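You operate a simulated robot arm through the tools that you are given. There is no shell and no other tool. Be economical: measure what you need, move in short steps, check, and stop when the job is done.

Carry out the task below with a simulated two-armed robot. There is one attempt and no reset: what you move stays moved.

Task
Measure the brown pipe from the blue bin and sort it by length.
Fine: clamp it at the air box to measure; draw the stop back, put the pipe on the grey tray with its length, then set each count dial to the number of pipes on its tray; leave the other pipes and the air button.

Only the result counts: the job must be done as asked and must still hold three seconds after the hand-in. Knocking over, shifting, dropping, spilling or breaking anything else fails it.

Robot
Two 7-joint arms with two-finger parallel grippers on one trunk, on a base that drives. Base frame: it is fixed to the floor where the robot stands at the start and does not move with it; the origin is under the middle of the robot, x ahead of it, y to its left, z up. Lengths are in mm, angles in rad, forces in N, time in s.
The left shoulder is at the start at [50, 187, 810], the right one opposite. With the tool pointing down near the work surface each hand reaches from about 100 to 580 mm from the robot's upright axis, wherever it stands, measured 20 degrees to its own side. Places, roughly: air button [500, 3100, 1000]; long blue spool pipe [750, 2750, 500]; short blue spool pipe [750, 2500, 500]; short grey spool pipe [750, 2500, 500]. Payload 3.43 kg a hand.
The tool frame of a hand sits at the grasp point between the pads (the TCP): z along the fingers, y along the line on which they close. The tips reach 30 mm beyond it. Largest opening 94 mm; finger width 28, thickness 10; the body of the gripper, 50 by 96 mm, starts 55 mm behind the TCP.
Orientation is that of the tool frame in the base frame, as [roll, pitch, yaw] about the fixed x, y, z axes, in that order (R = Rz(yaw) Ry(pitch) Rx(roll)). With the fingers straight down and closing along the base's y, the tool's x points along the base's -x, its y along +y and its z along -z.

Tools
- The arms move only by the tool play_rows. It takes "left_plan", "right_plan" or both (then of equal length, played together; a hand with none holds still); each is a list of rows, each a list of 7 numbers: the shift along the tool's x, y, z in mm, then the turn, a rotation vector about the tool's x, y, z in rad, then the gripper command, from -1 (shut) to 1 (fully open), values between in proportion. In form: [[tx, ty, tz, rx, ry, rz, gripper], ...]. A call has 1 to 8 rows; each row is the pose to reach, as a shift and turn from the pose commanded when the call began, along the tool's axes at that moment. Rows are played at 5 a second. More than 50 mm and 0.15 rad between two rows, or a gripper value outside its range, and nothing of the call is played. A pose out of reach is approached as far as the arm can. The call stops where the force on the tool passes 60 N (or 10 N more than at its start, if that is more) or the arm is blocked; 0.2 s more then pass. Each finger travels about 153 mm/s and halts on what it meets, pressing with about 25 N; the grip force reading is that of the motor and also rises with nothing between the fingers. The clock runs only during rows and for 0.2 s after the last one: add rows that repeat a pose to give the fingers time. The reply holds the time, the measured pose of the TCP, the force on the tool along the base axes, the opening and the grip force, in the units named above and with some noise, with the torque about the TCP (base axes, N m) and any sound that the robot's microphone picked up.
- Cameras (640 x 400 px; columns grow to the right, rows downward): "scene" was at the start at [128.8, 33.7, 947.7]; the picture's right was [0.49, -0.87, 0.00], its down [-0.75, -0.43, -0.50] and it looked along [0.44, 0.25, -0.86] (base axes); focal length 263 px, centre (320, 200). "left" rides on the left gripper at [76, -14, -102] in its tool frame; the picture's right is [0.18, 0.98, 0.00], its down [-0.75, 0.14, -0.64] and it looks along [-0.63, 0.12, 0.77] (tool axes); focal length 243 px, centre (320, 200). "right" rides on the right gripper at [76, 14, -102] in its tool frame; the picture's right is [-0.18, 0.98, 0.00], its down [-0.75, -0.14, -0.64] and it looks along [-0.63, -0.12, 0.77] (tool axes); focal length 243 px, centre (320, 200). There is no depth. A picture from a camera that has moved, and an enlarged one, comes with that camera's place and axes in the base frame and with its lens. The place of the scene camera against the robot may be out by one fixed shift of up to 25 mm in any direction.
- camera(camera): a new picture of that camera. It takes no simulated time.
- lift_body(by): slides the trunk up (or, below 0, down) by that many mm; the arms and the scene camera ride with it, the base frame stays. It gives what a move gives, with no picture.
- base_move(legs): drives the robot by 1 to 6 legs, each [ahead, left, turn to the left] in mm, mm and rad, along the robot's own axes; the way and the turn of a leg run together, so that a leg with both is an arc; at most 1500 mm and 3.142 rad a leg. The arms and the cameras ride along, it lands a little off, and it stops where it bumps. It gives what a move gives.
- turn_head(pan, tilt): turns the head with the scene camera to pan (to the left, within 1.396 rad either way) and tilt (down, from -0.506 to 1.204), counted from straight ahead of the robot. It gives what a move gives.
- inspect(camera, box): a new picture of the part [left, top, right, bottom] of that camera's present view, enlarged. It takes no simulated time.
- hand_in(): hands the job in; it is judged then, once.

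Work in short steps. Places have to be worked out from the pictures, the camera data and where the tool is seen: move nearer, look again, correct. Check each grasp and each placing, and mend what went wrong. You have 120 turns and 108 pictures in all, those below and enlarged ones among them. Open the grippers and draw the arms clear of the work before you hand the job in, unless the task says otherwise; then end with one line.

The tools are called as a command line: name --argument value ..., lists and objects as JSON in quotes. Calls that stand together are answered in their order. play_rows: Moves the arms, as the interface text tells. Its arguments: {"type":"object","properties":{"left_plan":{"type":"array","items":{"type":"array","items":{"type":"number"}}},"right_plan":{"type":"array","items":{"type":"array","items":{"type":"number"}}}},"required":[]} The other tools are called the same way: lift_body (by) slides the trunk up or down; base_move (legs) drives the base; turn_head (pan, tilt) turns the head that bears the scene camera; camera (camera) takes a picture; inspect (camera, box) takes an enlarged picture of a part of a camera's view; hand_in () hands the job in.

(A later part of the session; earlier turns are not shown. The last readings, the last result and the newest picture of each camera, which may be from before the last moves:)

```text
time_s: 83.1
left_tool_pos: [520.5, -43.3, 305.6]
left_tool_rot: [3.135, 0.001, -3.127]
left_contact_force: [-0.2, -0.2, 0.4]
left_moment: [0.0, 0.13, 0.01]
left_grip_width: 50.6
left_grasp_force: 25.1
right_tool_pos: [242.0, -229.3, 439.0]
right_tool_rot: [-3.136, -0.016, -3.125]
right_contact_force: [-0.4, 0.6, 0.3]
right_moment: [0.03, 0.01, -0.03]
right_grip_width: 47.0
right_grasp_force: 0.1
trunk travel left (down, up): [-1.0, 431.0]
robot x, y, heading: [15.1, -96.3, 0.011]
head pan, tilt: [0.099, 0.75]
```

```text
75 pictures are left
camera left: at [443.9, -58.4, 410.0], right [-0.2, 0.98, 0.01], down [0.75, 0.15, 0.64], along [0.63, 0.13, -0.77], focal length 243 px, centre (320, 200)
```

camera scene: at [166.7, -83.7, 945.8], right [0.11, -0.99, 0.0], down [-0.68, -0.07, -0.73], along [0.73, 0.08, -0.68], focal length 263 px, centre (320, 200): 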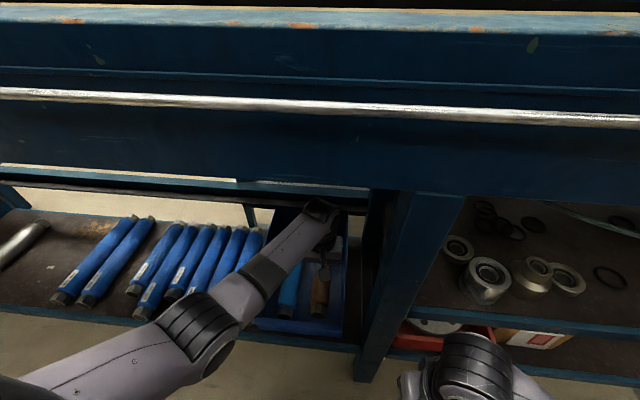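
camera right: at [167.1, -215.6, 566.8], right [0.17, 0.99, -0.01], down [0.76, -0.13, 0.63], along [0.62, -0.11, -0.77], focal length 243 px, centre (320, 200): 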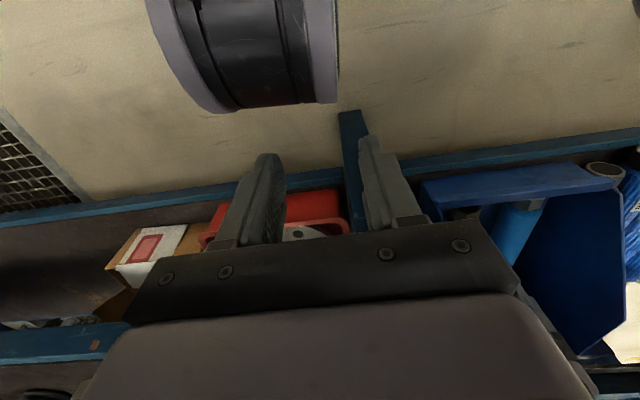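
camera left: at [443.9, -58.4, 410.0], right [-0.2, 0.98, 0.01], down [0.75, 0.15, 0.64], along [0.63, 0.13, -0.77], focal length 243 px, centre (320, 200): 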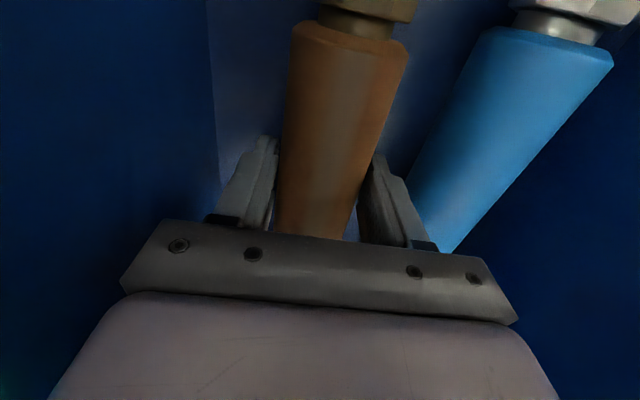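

Now 50.6 mm wide (the full diameter), gripped well below the axis. Lift gently and watch width and force.

play_rows --left_plan '[[0, 0, 0, 0, 0, 0, -1], [0, 0, -3, 0, 0, 0, -1], [0, 0, -6, 0, 0, 0, -1], [0, 0, -10, 0, 0, 0, -1], [0, 0, -15, 0, 0, 0, -1], [0, 0, -20, 0, 0, 0, -1]]'

camera --camera "left"

```text
time_s: 84.5
left_tool_pos: [518.9, -43.1, 326.9]
left_tool_rot: [3.137, -0.001, -3.129]
left_contact_force: [0.2, -1.2, -6.2]
left_moment: [0.02, 0.13, 0.0]
left_grip_width: 50.5
left_grasp_force: 25.1
right_tool_pos: [241.8, -230.3, 439.3]
right_tool_rot: [-3.137, -0.015, -3.125]
right_contact_force: [0.7, 0.4, 0.3]
right_moment: [-0.02, 0.0, -0.03]
right_grip_width: 46.8
right_grasp_force: 0.1
trunk travel left (down, up): [-1.0, 431.0]
robot x, y, heading: [17.4, -93.9, 0.009]
head pan, tilt: [0.099, 0.75]
```

```text
74 pictures are left
camera left: at [443.1, -59.0, 430.5], right [-0.2, 0.98, 0.0], down [0.75, 0.15, 0.64], along [0.63, 0.13, -0.77], focal length 243 px, centre (320, 200)
```

left: 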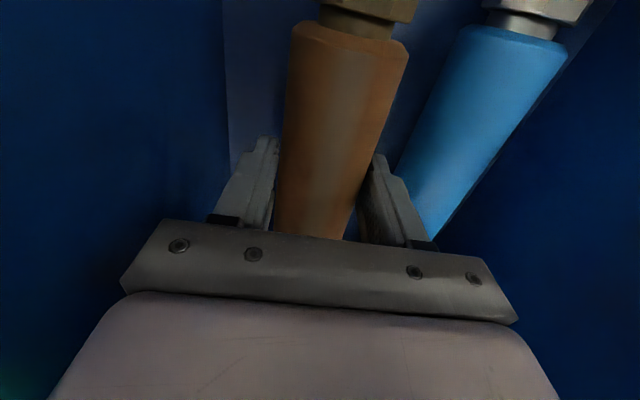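

Held, weight ≈6 N. Lift 80 mm more and then back the base out 350 mm.

play_rows --left_plan '[[0, 0, -20, 0, 0, 0, -1], [0, 0, -40, 0, 0, 0, -1], [0, 0, -60, 0, 0, 0, -1], [0, 0, -80, 0, 0, 0, -1], [0, 0, -80, 0, 0, 0, -1]]'

base_move --legs '[[-350, 0, 0]]'

camera --camera "left"

camera --camera "scene"

```text
time_s: 85.7
left_tool_pos: [518.1, -43.7, 403.9]
left_tool_rot: [3.134, -0.004, -3.129]
left_contact_force: [-0.2, 0.3, -6.1]
left_moment: [-0.01, 0.14, -0.02]
left_grip_width: 50.5
left_grasp_force: 25.0
right_tool_pos: [242.5, -230.1, 438.6]
right_tool_rot: [-3.137, -0.014, -3.123]
right_contact_force: [-0.4, 0.1, 0.7]
right_moment: [0.0, -0.02, 0.01]
right_grip_width: 46.9
right_grasp_force: 0.1
trunk travel left (down, up): [-1.0, 431.0]
robot x, y, heading: [19.5, -97.0, 0.006]
head pan, tilt: [0.099, 0.75]
```

```text
time_s: 88.0
left_tool_pos: [169.5, -47.3, 406.2]
left_tool_rot: [3.135, -0.001, -3.131]
left_contact_force: [-0.6, 0.0, -6.4]
left_moment: [0.02, 0.12, 0.03]
left_grip_width: 50.5
left_grasp_force: 24.7
right_tool_pos: [-107.8, -233.9, 438.3]
right_tool_rot: [-3.136, -0.013, -3.128]
right_contact_force: [0.2, 0.1, 0.1]
right_moment: [0.0, 0.01, -0.02]
right_grip_width: 47.0
right_grasp_force: 0.1
trunk travel left (down, up): [-1.0, 431.0]
robot x, y, heading: [-335.9, -94.6, 0.007]
head pan, tilt: [0.099, 0.75]
```

```text
73 pictures are left
camera left: at [93.6, -63.0, 510.8], right [-0.19, 0.98, 0.0], down [0.75, 0.15, 0.64], along [0.63, 0.13, -0.77], focal length 243 px, centre (320, 200)
```

left: 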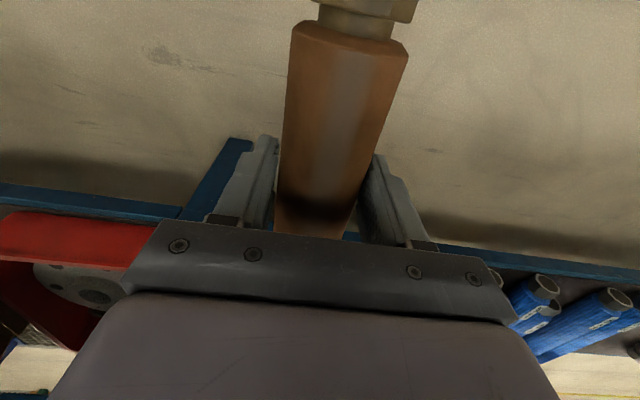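

```text
72 pictures are left
camera scene: at [-182.2, -86.5, 945.7], right [0.1, -0.99, 0.0], down [-0.68, -0.07, -0.73], along [0.73, 0.08, -0.68], focal length 263 px, centre (320, 200)
```

scene: 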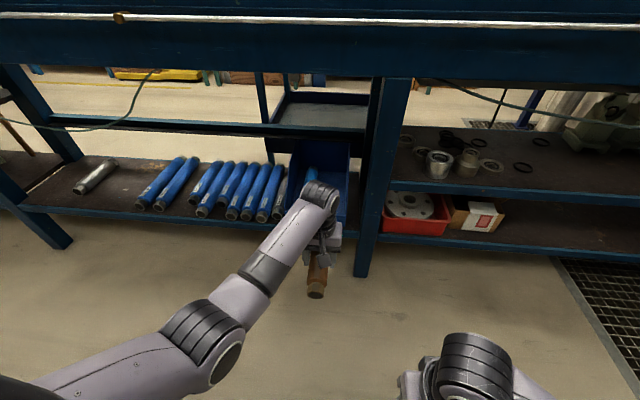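

Pipe is out cleanly. Drive to the station and raise the trunk.

base_move --legs '[[0, 1400, 0], [0, 1400, 0]]'

lift_body --by 400

turn_head --pan 0.0 --tilt 0.75

camera --camera "scene"

```text
time_s: 112.5
left_tool_pos: [155.6, 2751.6, 405.0]
left_tool_rot: [3.137, 0.0, -3.125]
left_contact_force: [1.1, 0.2, -6.3]
left_moment: [0.01, 0.18, -0.04]
left_grip_width: 50.5
left_grasp_force: 24.7
right_tool_pos: [-121.0, 2563.2, 438.4]
right_tool_rot: [-3.136, -0.013, -3.122]
right_contact_force: [0.4, 0.5, -0.8]
right_moment: [-0.01, 0.0, -0.02]
right_grip_width: 46.8
right_grasp_force: 0.1
trunk travel left (down, up): [-1.0, 431.0]
robot x, y, heading: [-351.0, 2702.4, 0.004]
head pan, tilt: [0.099, 0.75]
```

```text
time_s: 116.3
left_tool_pos: [156.2, 2751.9, 806.8]
left_tool_rot: [3.135, 0.001, -3.127]
left_contact_force: [-0.7, 0.0, -6.8]
left_moment: [-0.01, 0.14, -0.04]
left_grip_width: 50.3
left_grasp_force: 24.9
right_tool_pos: [-120.8, 2563.3, 838.6]
right_tool_rot: [-3.136, -0.015, -3.123]
right_contact_force: [-0.9, 0.2, -0.3]
right_moment: [-0.02, 0.0, -0.01]
right_grip_width: 47.0
right_grasp_force: 0.1
trunk travel left (down, up): [-401.0, 31.0]
robot x, y, heading: [-347.6, 2697.5, 0.009]
head pan, tilt: [0.099, 0.75]
```

```text
time_s: 117.0
left_tool_pos: [156.6, 2752.0, 805.8]
left_tool_rot: [3.136, 0.0, -3.127]
left_contact_force: [1.0, 0.2, -7.2]
left_moment: [-0.01, 0.09, 0.01]
left_grip_width: 50.4
left_grasp_force: 25.0
right_tool_pos: [-120.5, 2564.1, 838.3]
right_tool_rot: [-3.136, -0.014, -3.122]
right_contact_force: [0.3, 0.2, 1.2]
right_moment: [0.02, -0.03, -0.01]
right_grip_width: 46.8
right_grasp_force: 0.1
trunk travel left (down, up): [-401.0, 31.0]
robot x, y, heading: [-349.3, 2697.6, 0.01]
head pan, tilt: [0.0, 0.75]
```

```text
71 pictures are left
camera scene: at [-195.1, 2701.6, 1345.7], right [0.01, -1.0, 0.0], down [-0.68, -0.01, -0.73], along [0.73, 0.01, -0.68], focal length 263 px, centre (320, 200)
```

scene: 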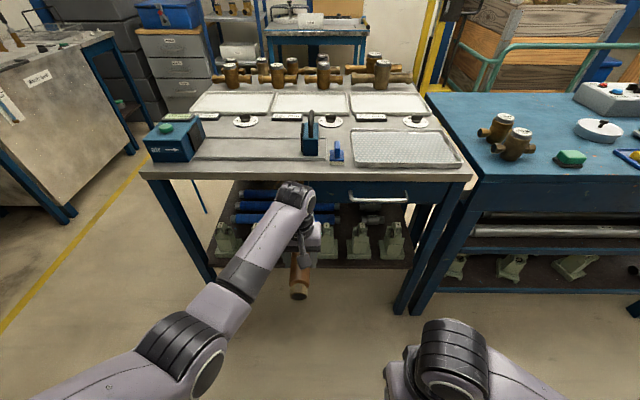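

Table edge ≈ (400, z≈880-900). I raise both hands well above table level.

play_rows --left_plan '[[0, 0, -45, 0, 0, 0, -1], [0, 0, -90, 0, 0, 0, -1], [0, 0, -135, 0, 0, 0, -1], [0, 0, -180, 0, 0, 0, -1], [0, 0, -225, 0, 0, 0, -1], [0, 0, -260, 0, 0, 0, -1]]' --right_plan '[[0, 0, -45, 0, 0, 0, 0], [0, 0, -90, 0, 0, 0, 0], [0, 0, -135, 0, 0, 0, 0], [0, 0, -180, 0, 0, 0, 0], [0, 0, -225, 0, 0, 0, 0], [0, 0, -260, 0, 0, 0, 0]]'

play_rows --left_plan '[[0, 0, 0, 0, 0, -0.14, -1], [0, 0, 0, 0, 0, -0.28, -1], [0, 0, 0, 0, 0, -0.42, -1], [0, 0, 0, 0, 0, -0.56, -1], [0, 0, 0, 0, 0, -0.7, -1], [0, 0, 0, 0, 0, -0.8, -1]]'

```text
time_s: 117.3
left_tool_pos: [154.2, 2756.5, 824.7]
left_tool_rot: [3.127, -0.012, -3.123]
left_contact_force: [-0.2, 0.1, -5.2]
left_moment: [-0.01, 0.12, -0.01]
left_grip_width: 50.2
left_grasp_force: 24.8
right_tool_pos: [-114.9, 2561.3, 857.2]
right_tool_rot: [-3.117, -0.005, -3.138]
right_contact_force: [1.3, -1.2, -0.5]
right_moment: [0.06, 0.08, 0.03]
right_grip_width: 46.8
right_grasp_force: 0.1
trunk travel left (down, up): [-401.0, 31.0]
robot x, y, heading: [-351.7, 2701.4, 0.009]
head pan, tilt: [0.0, 0.75]
stopped in row 1 (right hand): the force on the tool passed its limit at 115 N (the readings are from after the stop); the commanded pose is now the measured one
```

```text
time_s: 118.9
left_tool_pos: [160.7, 2822.6, 803.8]
left_tool_rot: [3.054, 0.064, -2.252]
left_contact_force: [0.4, -1.1, -5.0]
left_moment: [-0.08, 0.05, 0.02]
left_grip_width: 50.4
left_grasp_force: 25.4
right_tool_pos: [-113.7, 2560.0, 857.7]
right_tool_rot: [-3.116, -0.002, -3.141]
right_contact_force: [0.6, 0.0, -0.9]
right_moment: [-0.02, -0.05, -0.03]
right_grip_width: 46.8
right_grasp_force: 0.0
trunk travel left (down, up): [-401.0, 31.0]
robot x, y, heading: [-350.8, 2698.8, 0.015]
head pan, tilt: [0.0, 0.75]
stopped in row 6 (left hand): the arm was blocked; the commanded pose is now the measured one
```

The right hand met something (likely the body) and the left arm blocked on turning; I look.

camera --camera "scene"

play_rows --right_plan '[[-30, 0, 10, 0, 0, 0, 0], [-70, 0, 10, 0, 0, 0, 0], [-110, 0, 10, 0, 0, 0, 0], [-150, 0, 0, 0, 0, 0, 0], [-190, 0, 0, 0, 0, 0, 0]]'

```text
70 pictures are left
camera scene: at [-195.1, 2701.8, 1345.7], right [0.01, -1.0, 0.0], down [-0.68, -0.01, -0.73], along [0.73, 0.01, -0.68], focal length 263 px, centre (320, 200)
```

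scene: 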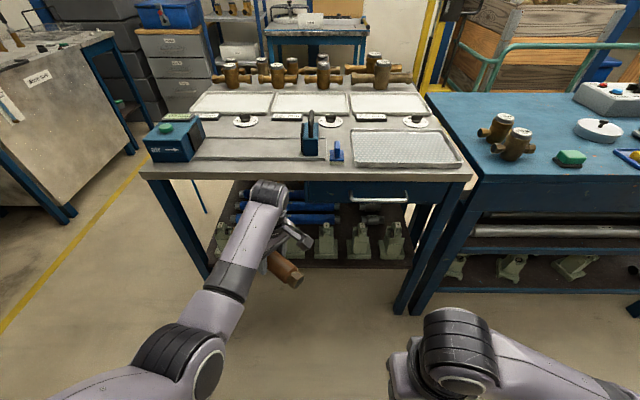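

```text
time_s: 120.1
left_tool_pos: [161.2, 2821.2, 803.7]
left_tool_rot: [3.054, 0.064, -2.253]
left_contact_force: [0.1, 0.4, -5.9]
left_moment: [-0.07, 0.11, 0.01]
left_grip_width: 50.3
left_grasp_force: 25.2
right_tool_pos: [76.3, 2560.6, 857.7]
right_tool_rot: [-3.116, -0.004, -3.14]
right_contact_force: [-0.9, 0.1, 0.8]
right_moment: [0.0, -0.04, -0.02]
right_grip_width: 46.9
right_grasp_force: 0.1
trunk travel left (down, up): [-401.0, 31.0]
robot x, y, heading: [-351.2, 2700.9, 0.011]
head pan, tilt: [0.0, 0.75]
```

The left arm is near full stretch down there; raise both hands now.

play_rows --left_plan '[[0, 0, -45, 0, 0, 0, -1], [0, 0, -90, 0, 0, 0, -1], [0, 0, -135, 0, 0, 0, -1], [0, 0, -180, 0, 0, 0, -1], [0, 0, -225, 0, 0, 0, -1], [0, 0, -225, 0, 0, 0, -1]]' --right_plan '[[0, 0, -45, 0, 0, 0, 0], [0, 0, -90, 0, 0, 0, 0], [0, 0, -135, 0, 0, 0, 0], [0, 0, -180, 0, 0, 0, 0], [0, 0, -225, 0, 0, 0, 0], [0, 0, -225, 0, 0, 0, 0]]'

play_rows --left_plan '[[0, 0, 0, 0, 0, -0.14, -1], [0, 0, 0, 0, 0, -0.28, -1], [0, 0, 0, 0, 0, -0.42, -1], [0, 0, 0, 0, 0, -0.56, -1], [0, 0, 0, 0, 0, -0.68, -1]]'

```text
time_s: 121.5
left_tool_pos: [227.3, 2806.5, 1005.2]
left_tool_rot: [3.039, 0.066, -2.22]
left_contact_force: [-0.5, 0.2, -6.2]
left_moment: [-0.09, 0.08, 0.04]
left_grip_width: 50.8
left_grasp_force: 25.0
left hand out of reach, approached as far as the arm can: row 3, 4, 5, 6
right_tool_pos: [76.7, 2565.3, 1080.3]
right_tool_rot: [-3.119, -0.004, -3.139]
right_contact_force: [1.1, 0.6, 0.5]
right_moment: [-0.01, 0.0, 0.01]
right_grip_width: 47.0
right_grasp_force: 0.0
trunk travel left (down, up): [-401.0, 31.0]
robot x, y, heading: [-348.2, 2697.0, 0.011]
head pan, tilt: [0.0, 0.75]
```

```text
time_s: 122.7
left_tool_pos: [228.0, 2806.8, 1011.8]
left_tool_rot: [3.115, 0.114, -1.534]
left_contact_force: [-0.2, 0.2, -5.6]
left_moment: [-0.12, -0.01, -0.01]
left_grip_width: 50.4
left_grasp_force: 25.0
right_tool_pos: [75.3, 2565.0, 1080.4]
right_tool_rot: [-3.117, -0.002, -3.139]
right_contact_force: [0.0, -0.2, 0.3]
right_moment: [-0.01, -0.01, 0.03]
right_grip_width: 46.9
right_grasp_force: 0.1
trunk travel left (down, up): [-401.0, 31.0]
robot x, y, heading: [-348.0, 2700.1, 0.014]
head pan, tilt: [0.0, 0.75]
```

Pipe now lies along y. Level the tool, draw it back 120 mm and up 50.

play_rows --left_plan '[[0, 30, -10, 0.027, 0.06, 0, -1], [0, 70, -25, 0.027, 0.114, 0, -1], [0, 110, -40, 0.027, 0.114, 0, -1], [0, 140, -60, 0.027, 0.114, 0, -1], [0, 140, -60, 0.027, 0.114, 0, -1]]'

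base_move --legs '[[180, 0, 0]]'

camera --camera "scene"

camera --camera "left"

camera --camera "right"

```text
time_s: 123.9
left_tool_pos: [223.6, 2760.0, 1028.9]
left_tool_rot: [3.141, 0.003, -1.535]
left_contact_force: [0.2, -0.3, -6.2]
left_moment: [-0.13, 0.01, 0.0]
left_grip_width: 50.5
left_grasp_force: 25.4
left hand out of reach, approached as far as the arm can: row 1, 2, 3, 4, 5
right_tool_pos: [75.0, 2565.2, 1080.1]
right_tool_rot: [-3.118, -0.002, -3.14]
right_contact_force: [0.2, 0.3, 0.0]
right_moment: [0.0, -0.01, 0.01]
right_grip_width: 47.1
right_grasp_force: 0.1
trunk travel left (down, up): [-401.0, 31.0]
robot x, y, heading: [-349.7, 2698.3, 0.01]
head pan, tilt: [0.0, 0.75]
```

```text
time_s: 125.5
left_tool_pos: [403.5, 2761.6, 1029.6]
left_tool_rot: [-3.14, 0.0, -1.535]
left_contact_force: [0.6, 0.2, -5.8]
left_moment: [-0.12, 0.01, 0.01]
left_grip_width: 50.1
left_grasp_force: 24.8
right_tool_pos: [255.6, 2567.0, 1080.9]
right_tool_rot: [-3.119, -0.004, -3.139]
right_contact_force: [0.1, 0.6, -0.3]
right_moment: [-0.01, 0.03, 0.01]
right_grip_width: 47.0
right_grasp_force: 0.1
trunk travel left (down, up): [-401.0, 31.0]
robot x, y, heading: [-166.6, 2702.5, 0.011]
head pan, tilt: [0.0, 0.75]
```

```text
69 pictures are left
camera scene: at [-14.9, 2703.6, 1345.5], right [0.01, -1.0, 0.0], down [-0.68, -0.01, -0.73], along [0.73, 0.01, -0.68], focal length 263 px, centre (320, 200)
```

scene: 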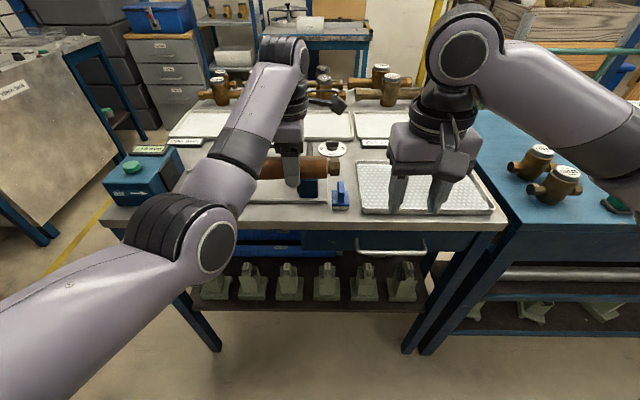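

```text
68 pictures are left
camera left: at [420.3, 2685.9, 1133.9], right [-0.98, -0.22, 0.0], down [-0.17, 0.75, 0.64], along [-0.14, 0.63, -0.77], focal length 243 px, centre (320, 200)
```

left: 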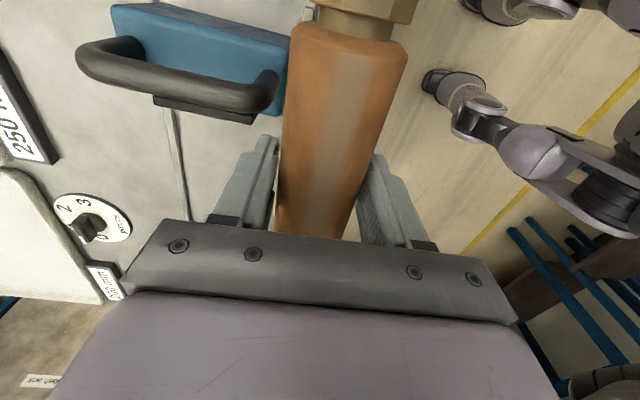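

```text
67 pictures are left
camera right: at [180.1, 2585.0, 1183.5], right [0.18, 0.98, -0.02], down [0.76, -0.12, 0.64], along [0.63, -0.14, -0.77], focal length 243 px, centre (320, 200)
```

right: 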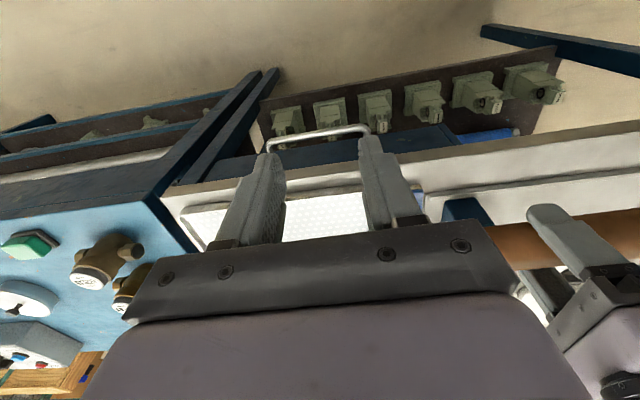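

The stop's handle (x≈433–498, y≈2720, top z≈1035) is close to the pipe. I first raise the left hand 80 mm to see how it reaches here.

play_rows --left_plan '[[0, 0, -25, 0, 0, 0, -1], [0, 0, -50, 0, 0, 0, -1], [0, 0, -80, 0, 0, 0, -1], [0, 0, -80, 0, 0, 0, -1]]' --right_plan '[[20, -20, -20, 0, 0, 0, 0], [40, -40, -30, 0, 0, 0, 0], [40, -60, -40, 0, 0, 0, 0], [40, -60, -40, 0, 0, 0, 0]]'

```text
time_s: 126.5
left_tool_pos: [413.3, 2769.2, 1105.0]
left_tool_rot: [3.136, 0.002, -1.514]
left_contact_force: [-0.1, 0.7, -5.2]
left_moment: [-0.1, -0.01, 0.02]
left_grip_width: 50.4
left_grasp_force: 25.0
left hand out of reach, approached as far as the arm can: row 1, 2, 3, 4
right_tool_pos: [215.0, 2507.9, 1121.2]
right_tool_rot: [-3.117, -0.003, -3.141]
right_contact_force: [0.2, 0.0, -0.1]
right_moment: [-0.02, -0.01, -0.01]
right_grip_width: 47.0
right_grasp_force: 0.1
trunk travel left (down, up): [-401.0, 31.0]
robot x, y, heading: [-168.8, 2699.3, 0.007]
head pan, tilt: [0.0, 0.75]
```

The wrist's yaw limit binds here; turning the base left ~0.35 rad eases it. Hands are above all objects, so I turn and look.

base_move --legs '[[-60, 0, 0], [0, 0, 0.35]]'

play_rows --left_plan '[[0, 0, 0, 0, 0, 0.12, -1], [0, 0, 0, 0, 0, 0.24, -1], [0, 0, 0, 0, 0, 0.35, -1], [0, 0, 0, 0, 0, 0.38, -1]]'

turn_head --pan -0.2 --tilt 0.7

camera --camera "scene"

camera --camera "left"

```text
time_s: 128.5
left_tool_pos: [297.8, 2961.8, 1111.1]
left_tool_rot: [-3.139, -0.001, -1.169]
left_contact_force: [0.8, -0.5, -6.2]
left_moment: [-0.15, -0.07, 0.0]
left_grip_width: 50.3
left_grasp_force: 25.3
right_tool_pos: [197.7, 2650.1, 1121.0]
right_tool_rot: [-3.118, -0.004, -2.792]
right_contact_force: [0.6, 1.1, 0.3]
right_moment: [0.0, -0.02, -0.01]
right_grip_width: 47.1
right_grasp_force: 0.2
trunk travel left (down, up): [-401.0, 31.0]
robot x, y, heading: [-228.9, 2701.8, 0.354]
head pan, tilt: [0.0, 0.75]
```

```text
time_s: 129.5
left_tool_pos: [295.9, 2967.0, 1109.7]
left_tool_rot: [3.141, 0.001, -1.543]
left_contact_force: [-0.1, 0.0, -5.7]
left_moment: [-0.11, -0.04, -0.04]
left_grip_width: 50.2
left_grasp_force: 24.7
right_tool_pos: [198.4, 2649.7, 1122.2]
right_tool_rot: [-3.117, -0.002, -2.793]
right_contact_force: [-0.9, -0.9, 0.8]
right_moment: [0.01, -0.01, 0.01]
right_grip_width: 47.1
right_grasp_force: 0.0
trunk travel left (down, up): [-401.0, 31.0]
robot x, y, heading: [-229.6, 2703.4, 0.36]
head pan, tilt: [0.0, 0.75]
```

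```text
time_s: 130.2
left_tool_pos: [295.8, 2966.6, 1110.6]
left_tool_rot: [-3.14, 0.004, -1.542]
left_contact_force: [-0.9, 0.0, -5.9]
left_moment: [-0.11, -0.04, -0.02]
left_grip_width: 50.5
left_grasp_force: 24.7
right_tool_pos: [197.8, 2648.7, 1120.6]
right_tool_rot: [-3.117, -0.004, -2.791]
right_contact_force: [0.4, 0.4, -0.5]
right_moment: [0.0, -0.02, 0.02]
right_grip_width: 46.9
right_grasp_force: 0.0
trunk travel left (down, up): [-401.0, 31.0]
robot x, y, heading: [-231.1, 2703.0, 0.356]
head pan, tilt: [-0.201, 0.7]
```

```text
66 pictures are left
camera scene: at [-78.4, 2735.5, 1349.9], right [0.16, -0.99, 0.0], down [-0.64, -0.1, -0.76], along [0.75, 0.12, -0.64], focal length 263 px, centre (320, 200)
```

scene: 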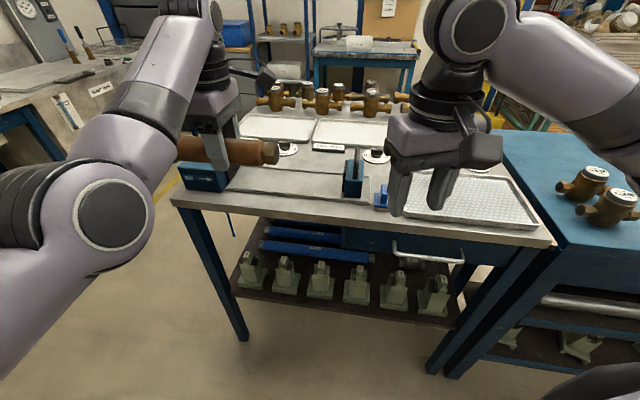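

```text
65 pictures are left
camera left: at [312.1, 2890.5, 1214.8], right [-0.98, -0.21, 0.0], down [-0.16, 0.75, 0.64], along [-0.14, 0.63, -0.77], focal length 243 px, centre (320, 200)
```

left: 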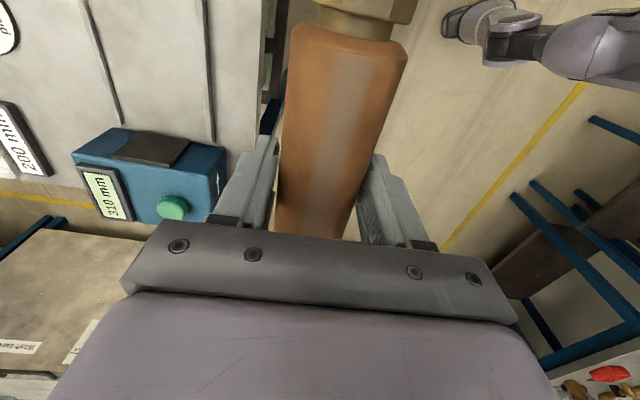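

Clear view: pad face at y≈3081, trough centre x≈495 (for z≈890). I drive the base diagonally to about (40, 2620) to bring both hands over the station.

base_move --legs '[[0, -172, 0], [225, 0, 0]]'

camera --camera "left"

camera --camera "right"

camera --camera "scene"

```text
time_s: 133.7
left_tool_pos: [566.1, 2881.7, 1108.2]
left_tool_rot: [-3.141, 0.003, -1.545]
left_contact_force: [0.1, -0.7, -6.2]
left_moment: [-0.11, 0.01, -0.02]
left_grip_width: 50.3
left_grasp_force: 25.3
right_tool_pos: [467.2, 2564.8, 1120.1]
right_tool_rot: [-3.117, -0.004, -2.796]
right_contact_force: [0.3, 0.9, -0.2]
right_moment: [0.02, 0.05, -0.02]
right_grip_width: 47.1
right_grasp_force: 0.2
trunk travel left (down, up): [-401.0, 31.0]
robot x, y, heading: [35.3, 2618.4, 0.36]
head pan, tilt: [-0.201, 0.7]
```

```text
64 pictures are left
camera left: at [582.0, 2805.9, 1213.6], right [-0.98, -0.21, 0.0], down [-0.16, 0.75, 0.64], along [-0.14, 0.63, -0.77], focal length 243 px, centre (320, 200)
```

left: 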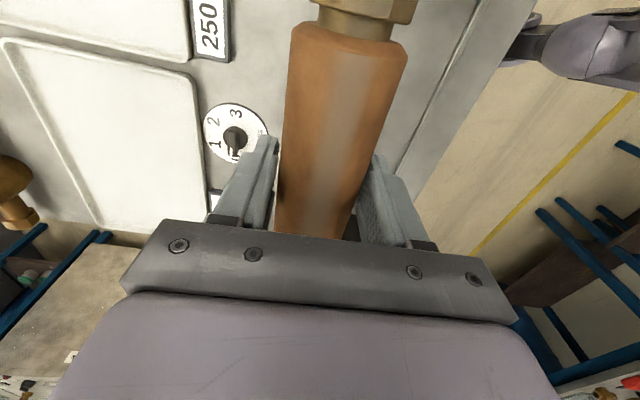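

```text
63 pictures are left
camera right: at [391.2, 2556.1, 1224.1], right [-0.16, 0.99, -0.02], down [0.75, 0.14, 0.64], along [0.64, 0.09, -0.77], focal length 243 px, centre (320, 200)
```

right: 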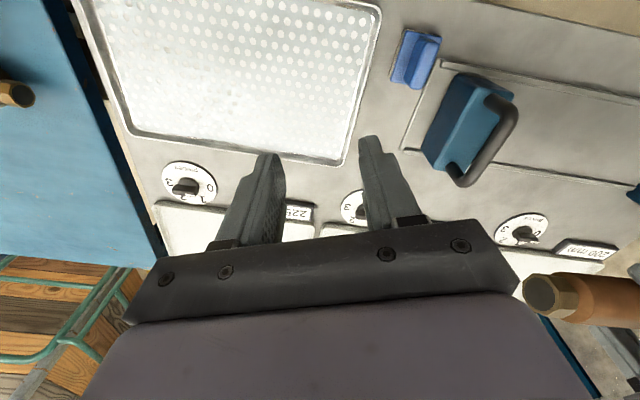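

```text
62 pictures are left
camera scene: at [191.4, 2651.6, 1349.8], right [0.16, -0.99, 0.0], down [-0.64, -0.1, -0.76], along [0.75, 0.12, -0.65], focal length 263 px, centre (320, 200)
```

scene: 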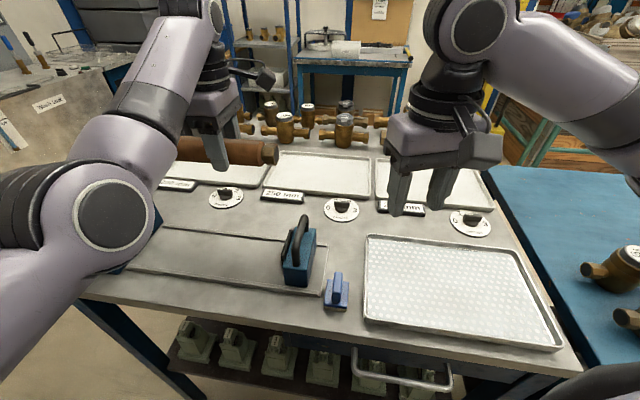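

Table z≈910, trough centre x≈485, pad face y≈3070, handle ≈(466,2719,1027). I move the left hand to (485, 2895) and down to z≈1010.

play_rows --left_plan '[[-5, 40, 0, 0, 0, 0.013, -1], [-15, 80, 0, 0, 0, 0.026, -1], [-15, 80, 0, 0, 0, 0.026, -1], [-15, 80, 35, 0, 0, 0.026, -1], [-15, 80, 70, 0, 0, 0.026, -1], [-15, 80, 98, 0, 0, 0.026, -1], [-15, 80, 98, 0, 0, 0.026, -1]]'

camera --camera "left"

camera --camera "right"

camera --camera "scene"

```text
time_s: 135.5
left_tool_pos: [534.2, 2940.3, 990.5]
left_tool_rot: [-3.135, 0.024, -1.516]
left_contact_force: [0.2, 0.1, -6.7]
left_moment: [-0.1, 0.0, -0.02]
left_grip_width: 50.4
left_grasp_force: 24.7
left hand out of reach, approached as far as the arm can: row 1, 2, 3, 4, 5, 6, 7
right_tool_pos: [467.7, 2565.4, 1120.0]
right_tool_rot: [-3.118, -0.005, -2.794]
right_contact_force: [0.3, 0.6, 0.0]
right_moment: [-0.06, -0.01, 0.0]
right_grip_width: 47.0
right_grasp_force: 0.1
trunk travel left (down, up): [-401.0, 31.0]
robot x, y, heading: [37.5, 2618.6, 0.363]
head pan, tilt: [-0.201, 0.7]
stopped in row 7 (left hand): the arm was blocked; the commanded pose is now the measured one
```

```text
61 pictures are left
camera left: at [551.1, 2862.6, 1092.4], right [-0.97, -0.24, -0.01], down [-0.19, 0.73, 0.66], along [-0.15, 0.64, -0.75], focal length 243 px, centre (320, 200)
```

left: 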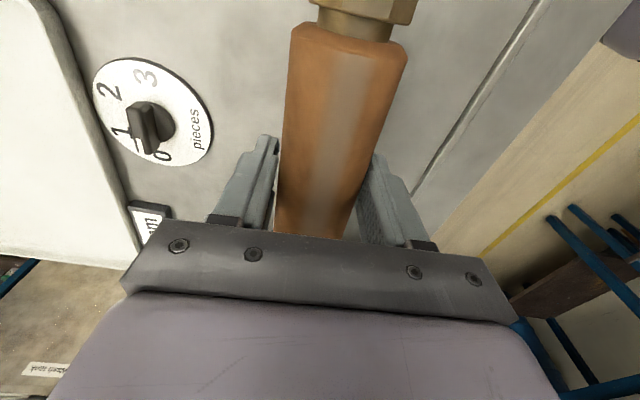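

```text
60 pictures are left
camera right: at [390.6, 2556.2, 1224.3], right [-0.16, 0.99, -0.02], down [0.75, 0.14, 0.64], along [0.64, 0.09, -0.77], focal length 243 px, centre (320, 200)
```

right: 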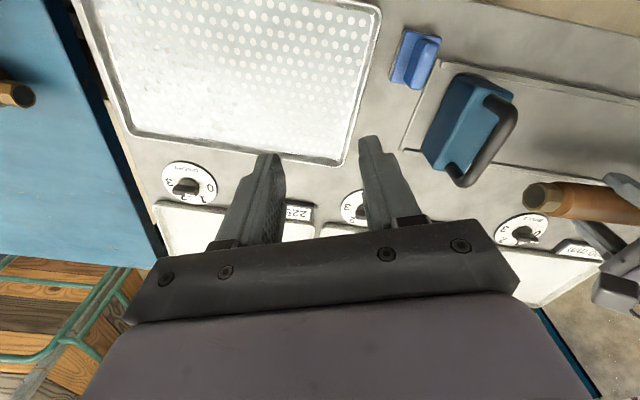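

```text
59 pictures are left
camera scene: at [190.7, 2651.6, 1349.9], right [0.16, -0.99, 0.0], down [-0.64, -0.1, -0.76], along [0.76, 0.12, -0.64], focal length 263 px, centre (320, 200)
```

scene: 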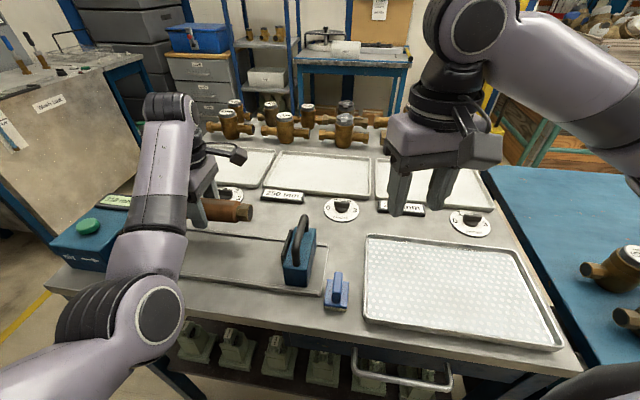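

The wrist limit (turned this way) keeps the arm stretched. I'll raise and turn the hand the other way round (180°), which suits the folded arm better.

play_rows --left_plan '[[10, 0, -40, 0, 0, 0, -1], [20, 0, -80, 0, 0, 0, -1], [20, 0, -120, 0, 0, 0, -1], [20, 0, -130, 0, -0.0, 0.14, -1], [20, 0, -130, 0, 0, 0.28, -1], [20, 0, -130, 0, 0, 0.42, -1], [20, 0, -130, 0, 0, 0.56, -1], [20, 0, -130, 0, 0, 0.7, -1]]'

play_rows --left_plan '[[0, 0, 0, 0, 0, 0.14, -1], [0, 0, 0, 0, 0, 0.28, -1], [0, 0, 0, 0, 0, 0.42, -1], [0, 0, 0, 0, 0, 0.56, -1], [0, 0, 0, 0, 0, 0.7, -1], [0, 0, 0, 0, 0, 0.84, -1]]'

```text
time_s: 137.3
left_tool_pos: [558.5, 2926.3, 1119.9]
left_tool_rot: [3.13, 0.022, -2.209]
left_contact_force: [-0.4, 0.0, -6.1]
left_moment: [-0.05, 0.02, -0.03]
left_grip_width: 47.7
left_grasp_force: 24.8
left hand out of reach, approached as far as the arm can: row 1, 2, 3, 4, 5, 6, 7, 8
right_tool_pos: [466.9, 2565.5, 1121.5]
right_tool_rot: [-3.118, -0.004, -2.795]
right_contact_force: [-0.6, -0.3, -0.3]
right_moment: [-0.01, 0.01, 0.01]
right_grip_width: 47.5
right_grasp_force: 0.1
trunk travel left (down, up): [-401.0, 31.0]
robot x, y, heading: [41.1, 2612.7, 0.358]
head pan, tilt: [-0.201, 0.7]
```

```text
time_s: 138.7
left_tool_pos: [559.8, 2926.2, 1122.2]
left_tool_rot: [3.119, 0.013, -3.051]
left_contact_force: [-1.0, 0.4, -6.5]
left_moment: [-0.02, 0.03, 0.0]
left_grip_width: 47.4
left_grasp_force: 25.0
right_tool_pos: [467.3, 2564.4, 1120.9]
right_tool_rot: [-3.115, -0.003, -2.795]
right_contact_force: [-0.2, -0.4, -0.6]
right_moment: [-0.04, -0.05, 0.01]
right_grip_width: 47.2
right_grasp_force: 0.1
trunk travel left (down, up): [-401.0, 31.0]
robot x, y, heading: [37.6, 2620.9, 0.355]
head pan, tilt: [-0.201, 0.7]
```

Grip width fell from 50.4 to 47.4 mm, so I check the hold at once.

camera --camera "left"

camera --camera "scene"

```text
58 pictures are left
camera left: at [483.5, 2902.6, 1225.9], right [-0.27, 0.96, 0.02], down [0.73, 0.19, 0.65], along [0.62, 0.19, -0.76], focal length 243 px, centre (320, 200)
```

left: 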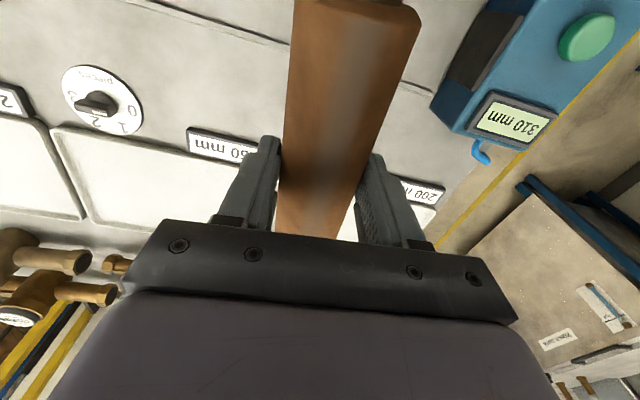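

```text
57 pictures are left
camera scene: at [190.7, 2651.3, 1349.9], right [0.16, -0.99, 0.0], down [-0.64, -0.1, -0.76], along [0.76, 0.12, -0.64], focal length 263 px, centre (320, 200)
```

scene: 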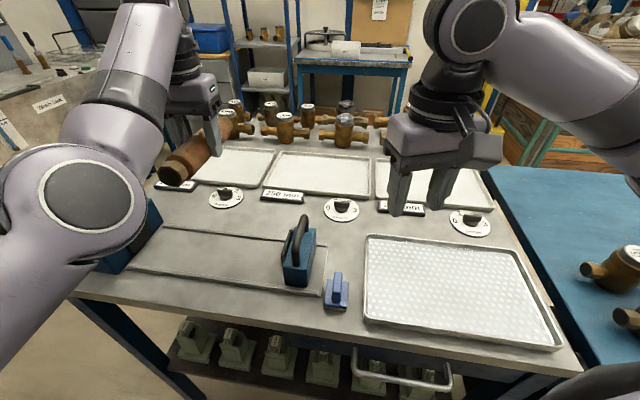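

The pipe seems to have slid along in the grip. Zoom in to judge.

inspect --camera "scene" --box '[140, 70, 300, 200]'

camera --camera "right"

```text
3.08 times, centred on (220, 135) of scene
camera zoom: at [190.7, 2651.3, 1349.9], right [0.16, -0.99, 0.0], down [-0.64, -0.1, -0.76], along [0.76, 0.12, -0.64], focal length 810 px, centre (628, 400)
```

zoom: 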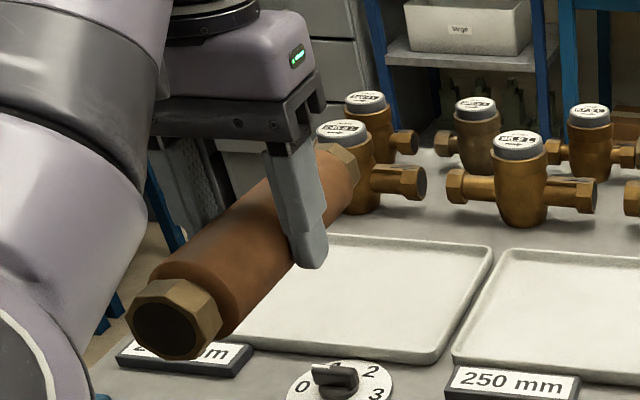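

```text
55 pictures are left
camera right: at [390.6, 2555.8, 1224.3], right [-0.16, 0.99, -0.02], down [0.75, 0.14, 0.64], along [0.64, 0.09, -0.77], focal length 243 px, centre (320, 200)
```

right: 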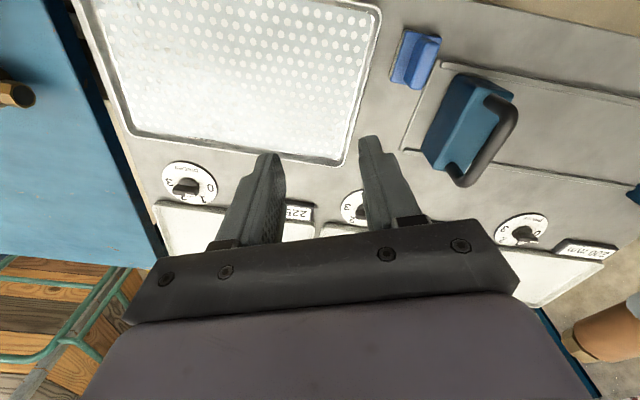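

The pipe only slid some 20 mm and is still level and near-centred (moment ≈0). Continue turning to yaw +1.57, watching the width.

play_rows --left_plan '[[0, 0, 0, 0, 0, 0.14, -1], [0, 0, 0, 0, 0, 0.28, -1], [0, 0, 0, 0, 0, 0.42, -1], [0, 0, 0, 0, 0, 0.56, -1], [0, 0, 0, 0, 0, 0.7, -1], [0, 0, 0, 0, 0, 0.84, -1]]'

play_rows --left_plan '[[0, 0, 0, 0, 0, 0.14, -1], [0, 0, 0, 0, 0, 0.28, -1], [0, 0, 0, 0, 0, 0.42, -1], [0, 0, 0, 0, 0, 0.56, -1], [0, 0, 0, 0, 0, 0.7, -1], [0, 0, 0, 0, 0, 0.82, -1]]'

camera --camera "left"

camera --camera "scene"

```text
time_s: 140.1
left_tool_pos: [559.1, 2926.9, 1122.5]
left_tool_rot: [3.119, -0.011, 2.393]
left_contact_force: [0.8, 0.1, -6.8]
left_moment: [0.04, 0.06, -0.05]
left_grip_width: 47.3
left_grasp_force: 25.0
right_tool_pos: [467.6, 2565.3, 1120.9]
right_tool_rot: [-3.118, -0.003, -2.794]
right_contact_force: [-0.5, 0.5, 1.1]
right_moment: [0.01, -0.01, -0.02]
right_grip_width: 46.9
right_grasp_force: 0.0
trunk travel left (down, up): [-401.0, 31.0]
robot x, y, heading: [38.6, 2617.9, 0.354]
head pan, tilt: [-0.201, 0.7]
```

```text
time_s: 141.5
left_tool_pos: [559.5, 2925.4, 1121.2]
left_tool_rot: [3.132, -0.026, 1.575]
left_contact_force: [0.0, 0.0, -6.6]
left_moment: [0.03, -0.02, -0.01]
left_grip_width: 47.4
left_grasp_force: 25.2
right_tool_pos: [467.2, 2565.2, 1121.0]
right_tool_rot: [-3.118, -0.004, -2.796]
right_contact_force: [0.6, -0.2, -0.3]
right_moment: [-0.01, 0.02, 0.0]
right_grip_width: 46.8
right_grasp_force: 0.0
trunk travel left (down, up): [-401.0, 31.0]
robot x, y, heading: [39.8, 2617.1, 0.355]
head pan, tilt: [-0.201, 0.7]
```

```text
54 pictures are left
camera left: at [543.6, 2999.9, 1228.1], right [0.98, 0.19, 0.01], down [0.14, -0.77, 0.62], along [0.13, -0.61, -0.78], focal length 243 px, centre (320, 200)
```

left: 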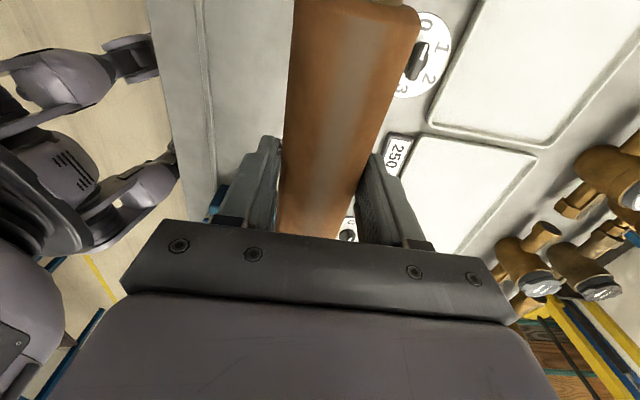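

```text
53 pictures are left
camera scene: at [190.7, 2651.3, 1349.9], right [0.16, -0.99, 0.0], down [-0.64, -0.1, -0.76], along [0.76, 0.12, -0.64], focal length 263 px, centre (320, 200)
```

scene: 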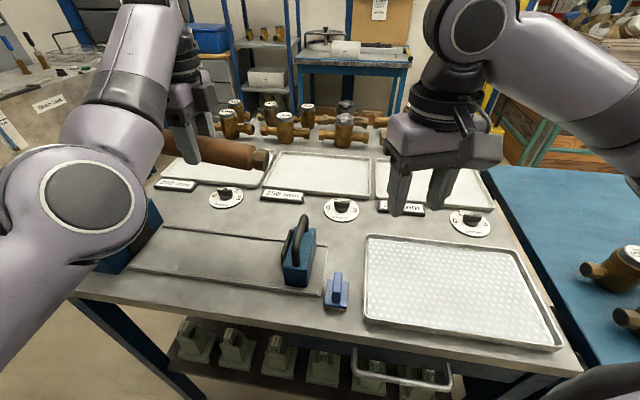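

Now yaw=+1.575 with a free arm. Move to (485, 2930), level, and descend to z≈1010.

play_rows --left_plan '[[2, -37, 0, 0.01, -0.026, 0, -1], [5, -74, 0, 0.01, -0.026, 0, -1], [5, -74, 0, 0.01, -0.026, 0, -1], [5, -74, 35, 0.01, -0.026, 0, -1], [5, -74, 70, 0.01, -0.026, 0, -1], [5, -74, 110, 0.01, -0.026, 0, -1], [5, -74, 110, 0.01, -0.026, 0, -1]]'

camera --camera "left"

camera --camera "right"

camera --camera "scene"

```text
time_s: 143.1
left_tool_pos: [527.2, 2966.6, 998.0]
left_tool_rot: [3.131, -0.016, 1.605]
left_contact_force: [0.1, -0.1, -6.3]
left_moment: [0.1, -0.01, 0.03]
left_grip_width: 47.4
left_grasp_force: 24.3
left hand out of reach, approached as far as the arm can: row 1, 2, 3, 4, 5, 6, 7
right_tool_pos: [466.7, 2564.1, 1122.1]
right_tool_rot: [-3.119, -0.005, -2.794]
right_contact_force: [0.9, 0.6, 0.0]
right_moment: [0.0, 0.02, -0.03]
right_grip_width: 46.9
right_grasp_force: 0.0
trunk travel left (down, up): [-401.0, 31.0]
robot x, y, heading: [37.0, 2617.5, 0.353]
head pan, tilt: [-0.201, 0.7]
```

```text
52 pictures are left
camera left: at [508.3, 3040.8, 1103.6], right [0.98, 0.22, 0.01], down [0.16, -0.76, 0.63], along [0.15, -0.61, -0.78], focal length 243 px, centre (320, 200)
```

left: 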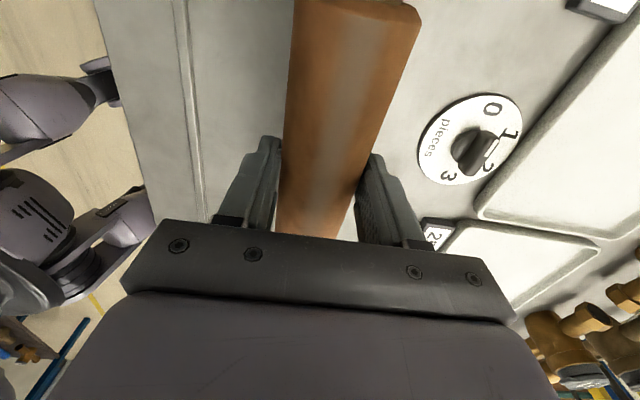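

```text
51 pictures are left
camera right: at [390.4, 2555.6, 1224.4], right [-0.16, 0.99, -0.02], down [0.75, 0.14, 0.64], along [0.64, 0.09, -0.77], focal length 243 px, centre (320, 200)
```

right: 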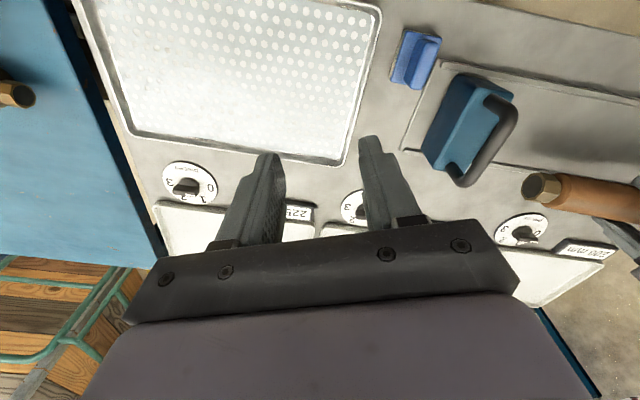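

```text
50 pictures are left
camera scene: at [190.5, 2651.0, 1350.0], right [0.16, -0.99, 0.0], down [-0.64, -0.1, -0.76], along [0.76, 0.12, -0.64], focal length 263 px, centre (320, 200)
```

scene: 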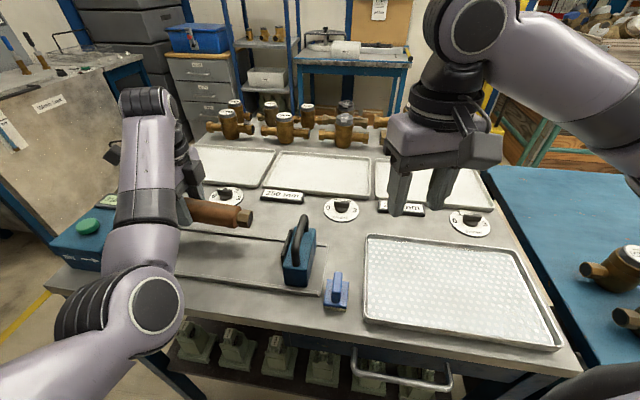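

The same spot again, so another joint is stuck, not the wrist. I raise again, turn back toward neutral yaw and test pulling the hand in.

play_rows --left_plan '[[-10, 0, -40, 0, 0, 0, -1], [-30, 15, -80, 0, 0, 0, -1], [-40, 30, -120, 0, 0, 0, -1], [-40, 30, -120, 0, 0, -0.14, -1], [-40, 30, -120, 0, 0, -0.28, -1], [-40, 30, -120, 0, 0, -0.42, -1], [-40, 30, -120, 0, 0, -0.56, -1], [-40, 30, -120, 0, 0, -0.7, -1]]'

play_rows --left_plan '[[0, 0, 0, 0, 0, -0.14, -1], [0, 0, 0, 0, 0, -0.28, -1], [0, 0, 0, 0, 0, -0.42, -1], [0, 0, 0, 0, 0, -0.5, -1]]'

play_rows --left_plan '[[25, 0, 0, 0, 0, 0, -1], [50, 0, 0, 0, 0, 0, -1], [75, 0, 0, 0, 0, 0, -1], [100, 0, 0, 0, 0, 0, -1]]'

```text
time_s: 144.9
left_tool_pos: [561.7, 2910.3, 1112.0]
left_tool_rot: [-3.141, 0.001, 2.28]
left_contact_force: [-0.7, 0.0, -6.1]
left_moment: [0.05, 0.01, -0.02]
left_grip_width: 45.7
left_grasp_force: 25.2
left hand out of reach, approached as far as the arm can: row 1, 2, 3, 4, 5, 6, 7, 8
right_tool_pos: [467.2, 2565.4, 1121.9]
right_tool_rot: [-3.118, -0.003, -2.794]
right_contact_force: [0.3, -0.5, 0.2]
right_moment: [-0.02, -0.02, -0.02]
right_grip_width: 47.1
right_grasp_force: 0.1
trunk travel left (down, up): [-401.0, 31.0]
robot x, y, heading: [36.5, 2615.6, 0.358]
head pan, tilt: [-0.201, 0.7]
```

```text
time_s: 145.9
left_tool_pos: [561.2, 2910.7, 1110.6]
left_tool_rot: [-3.139, -0.001, 2.779]
left_contact_force: [0.3, -0.6, -6.3]
left_moment: [0.02, 0.02, -0.02]
left_grip_width: 45.8
left_grasp_force: 25.0
right_tool_pos: [466.9, 2565.5, 1120.6]
right_tool_rot: [-3.117, -0.004, -2.794]
right_contact_force: [-0.6, 0.2, -0.6]
right_moment: [-0.01, -0.01, -0.03]
right_grip_width: 47.2
right_grasp_force: 0.1
trunk travel left (down, up): [-401.0, 31.0]
robot x, y, heading: [38.8, 2620.5, 0.355]
head pan, tilt: [-0.201, 0.7]
```

```text
time_s: 146.9
left_tool_pos: [546.2, 2965.8, 1112.5]
left_tool_rot: [-3.138, -0.003, 2.771]
left_contact_force: [0.3, 0.8, -6.6]
left_moment: [-0.03, 0.05, -0.02]
left_grip_width: 45.5
left_grasp_force: 25.1
left hand out of reach, approached as far as the arm can: row 1, 2, 3, 4
right_tool_pos: [467.0, 2564.8, 1122.4]
right_tool_rot: [-3.117, -0.004, -2.793]
right_contact_force: [0.5, 0.7, 0.0]
right_moment: [-0.03, -0.02, -0.02]
right_grip_width: 47.1
right_grasp_force: 0.2
trunk travel left (down, up): [-401.0, 31.0]
robot x, y, heading: [40.9, 2618.3, 0.356]
head pan, tilt: [-0.201, 0.7]
```

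Tip-to-shoulder distance stays fixed: the elbow hangs in an awkward posture. I back the base away from the table and refold the arm lower, as at the start; also check the air box.

base_move --legs '[[-450, 0, 0]]'

camera --camera "scene"

play_rows --left_plan '[[0, 0, 20, 0, 0, 0, -1], [0, 0, 40, 0, 0, 0, -1], [0, 0, 60, 0, 0, 0, -1], [0, 0, 80, 0, 0, 0, -1], [0, 0, 100, 0, 0, 0, -1], [0, 0, 120, 0, 0, 0, -1], [0, 0, 140, 0, 0, 0, -1], [0, 0, 160, 0, 0, 0, -1]]'

```text
time_s: 149.6
left_tool_pos: [119.9, 2808.0, 1113.5]
left_tool_rot: [-3.14, -0.002, 2.778]
left_contact_force: [-0.4, -0.1, -6.4]
left_moment: [0.03, 0.03, 0.01]
left_grip_width: 45.6
left_grasp_force: 25.0
right_tool_pos: [41.3, 2406.1, 1121.3]
right_tool_rot: [-3.115, -0.003, -2.791]
right_contact_force: [0.1, 0.4, 0.2]
right_moment: [0.01, -0.04, 0.01]
right_grip_width: 47.3
right_grasp_force: 0.1
trunk travel left (down, up): [-401.0, 31.0]
robot x, y, heading: [-385.6, 2455.5, 0.363]
head pan, tilt: [-0.201, 0.7]
```

```text
49 pictures are left
camera scene: at [-235.5, 2492.3, 1350.0], right [0.16, -0.99, 0.0], down [-0.64, -0.1, -0.76], along [0.76, 0.12, -0.64], focal length 263 px, centre (320, 200)
```

scene: 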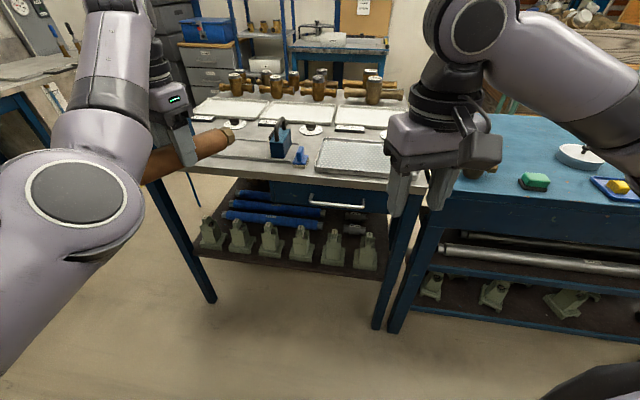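

```text
time_s: 151.4
left_tool_pos: [118.1, 2805.7, 952.9]
left_tool_rot: [-3.14, -0.002, 2.774]
left_contact_force: [0.6, 1.0, -5.7]
left_moment: [0.02, 0.03, 0.01]
left_grip_width: 45.8
left_grasp_force: 24.6
right_tool_pos: [41.4, 2406.3, 1121.9]
right_tool_rot: [-3.116, -0.004, -2.79]
right_contact_force: [-0.4, 0.2, 0.4]
right_moment: [-0.02, -0.04, -0.01]
right_grip_width: 46.8
right_grasp_force: 0.2
trunk travel left (down, up): [-401.0, 31.0]
robot x, y, heading: [-391.2, 2460.3, 0.361]
head pan, tilt: [-0.201, 0.7]
```

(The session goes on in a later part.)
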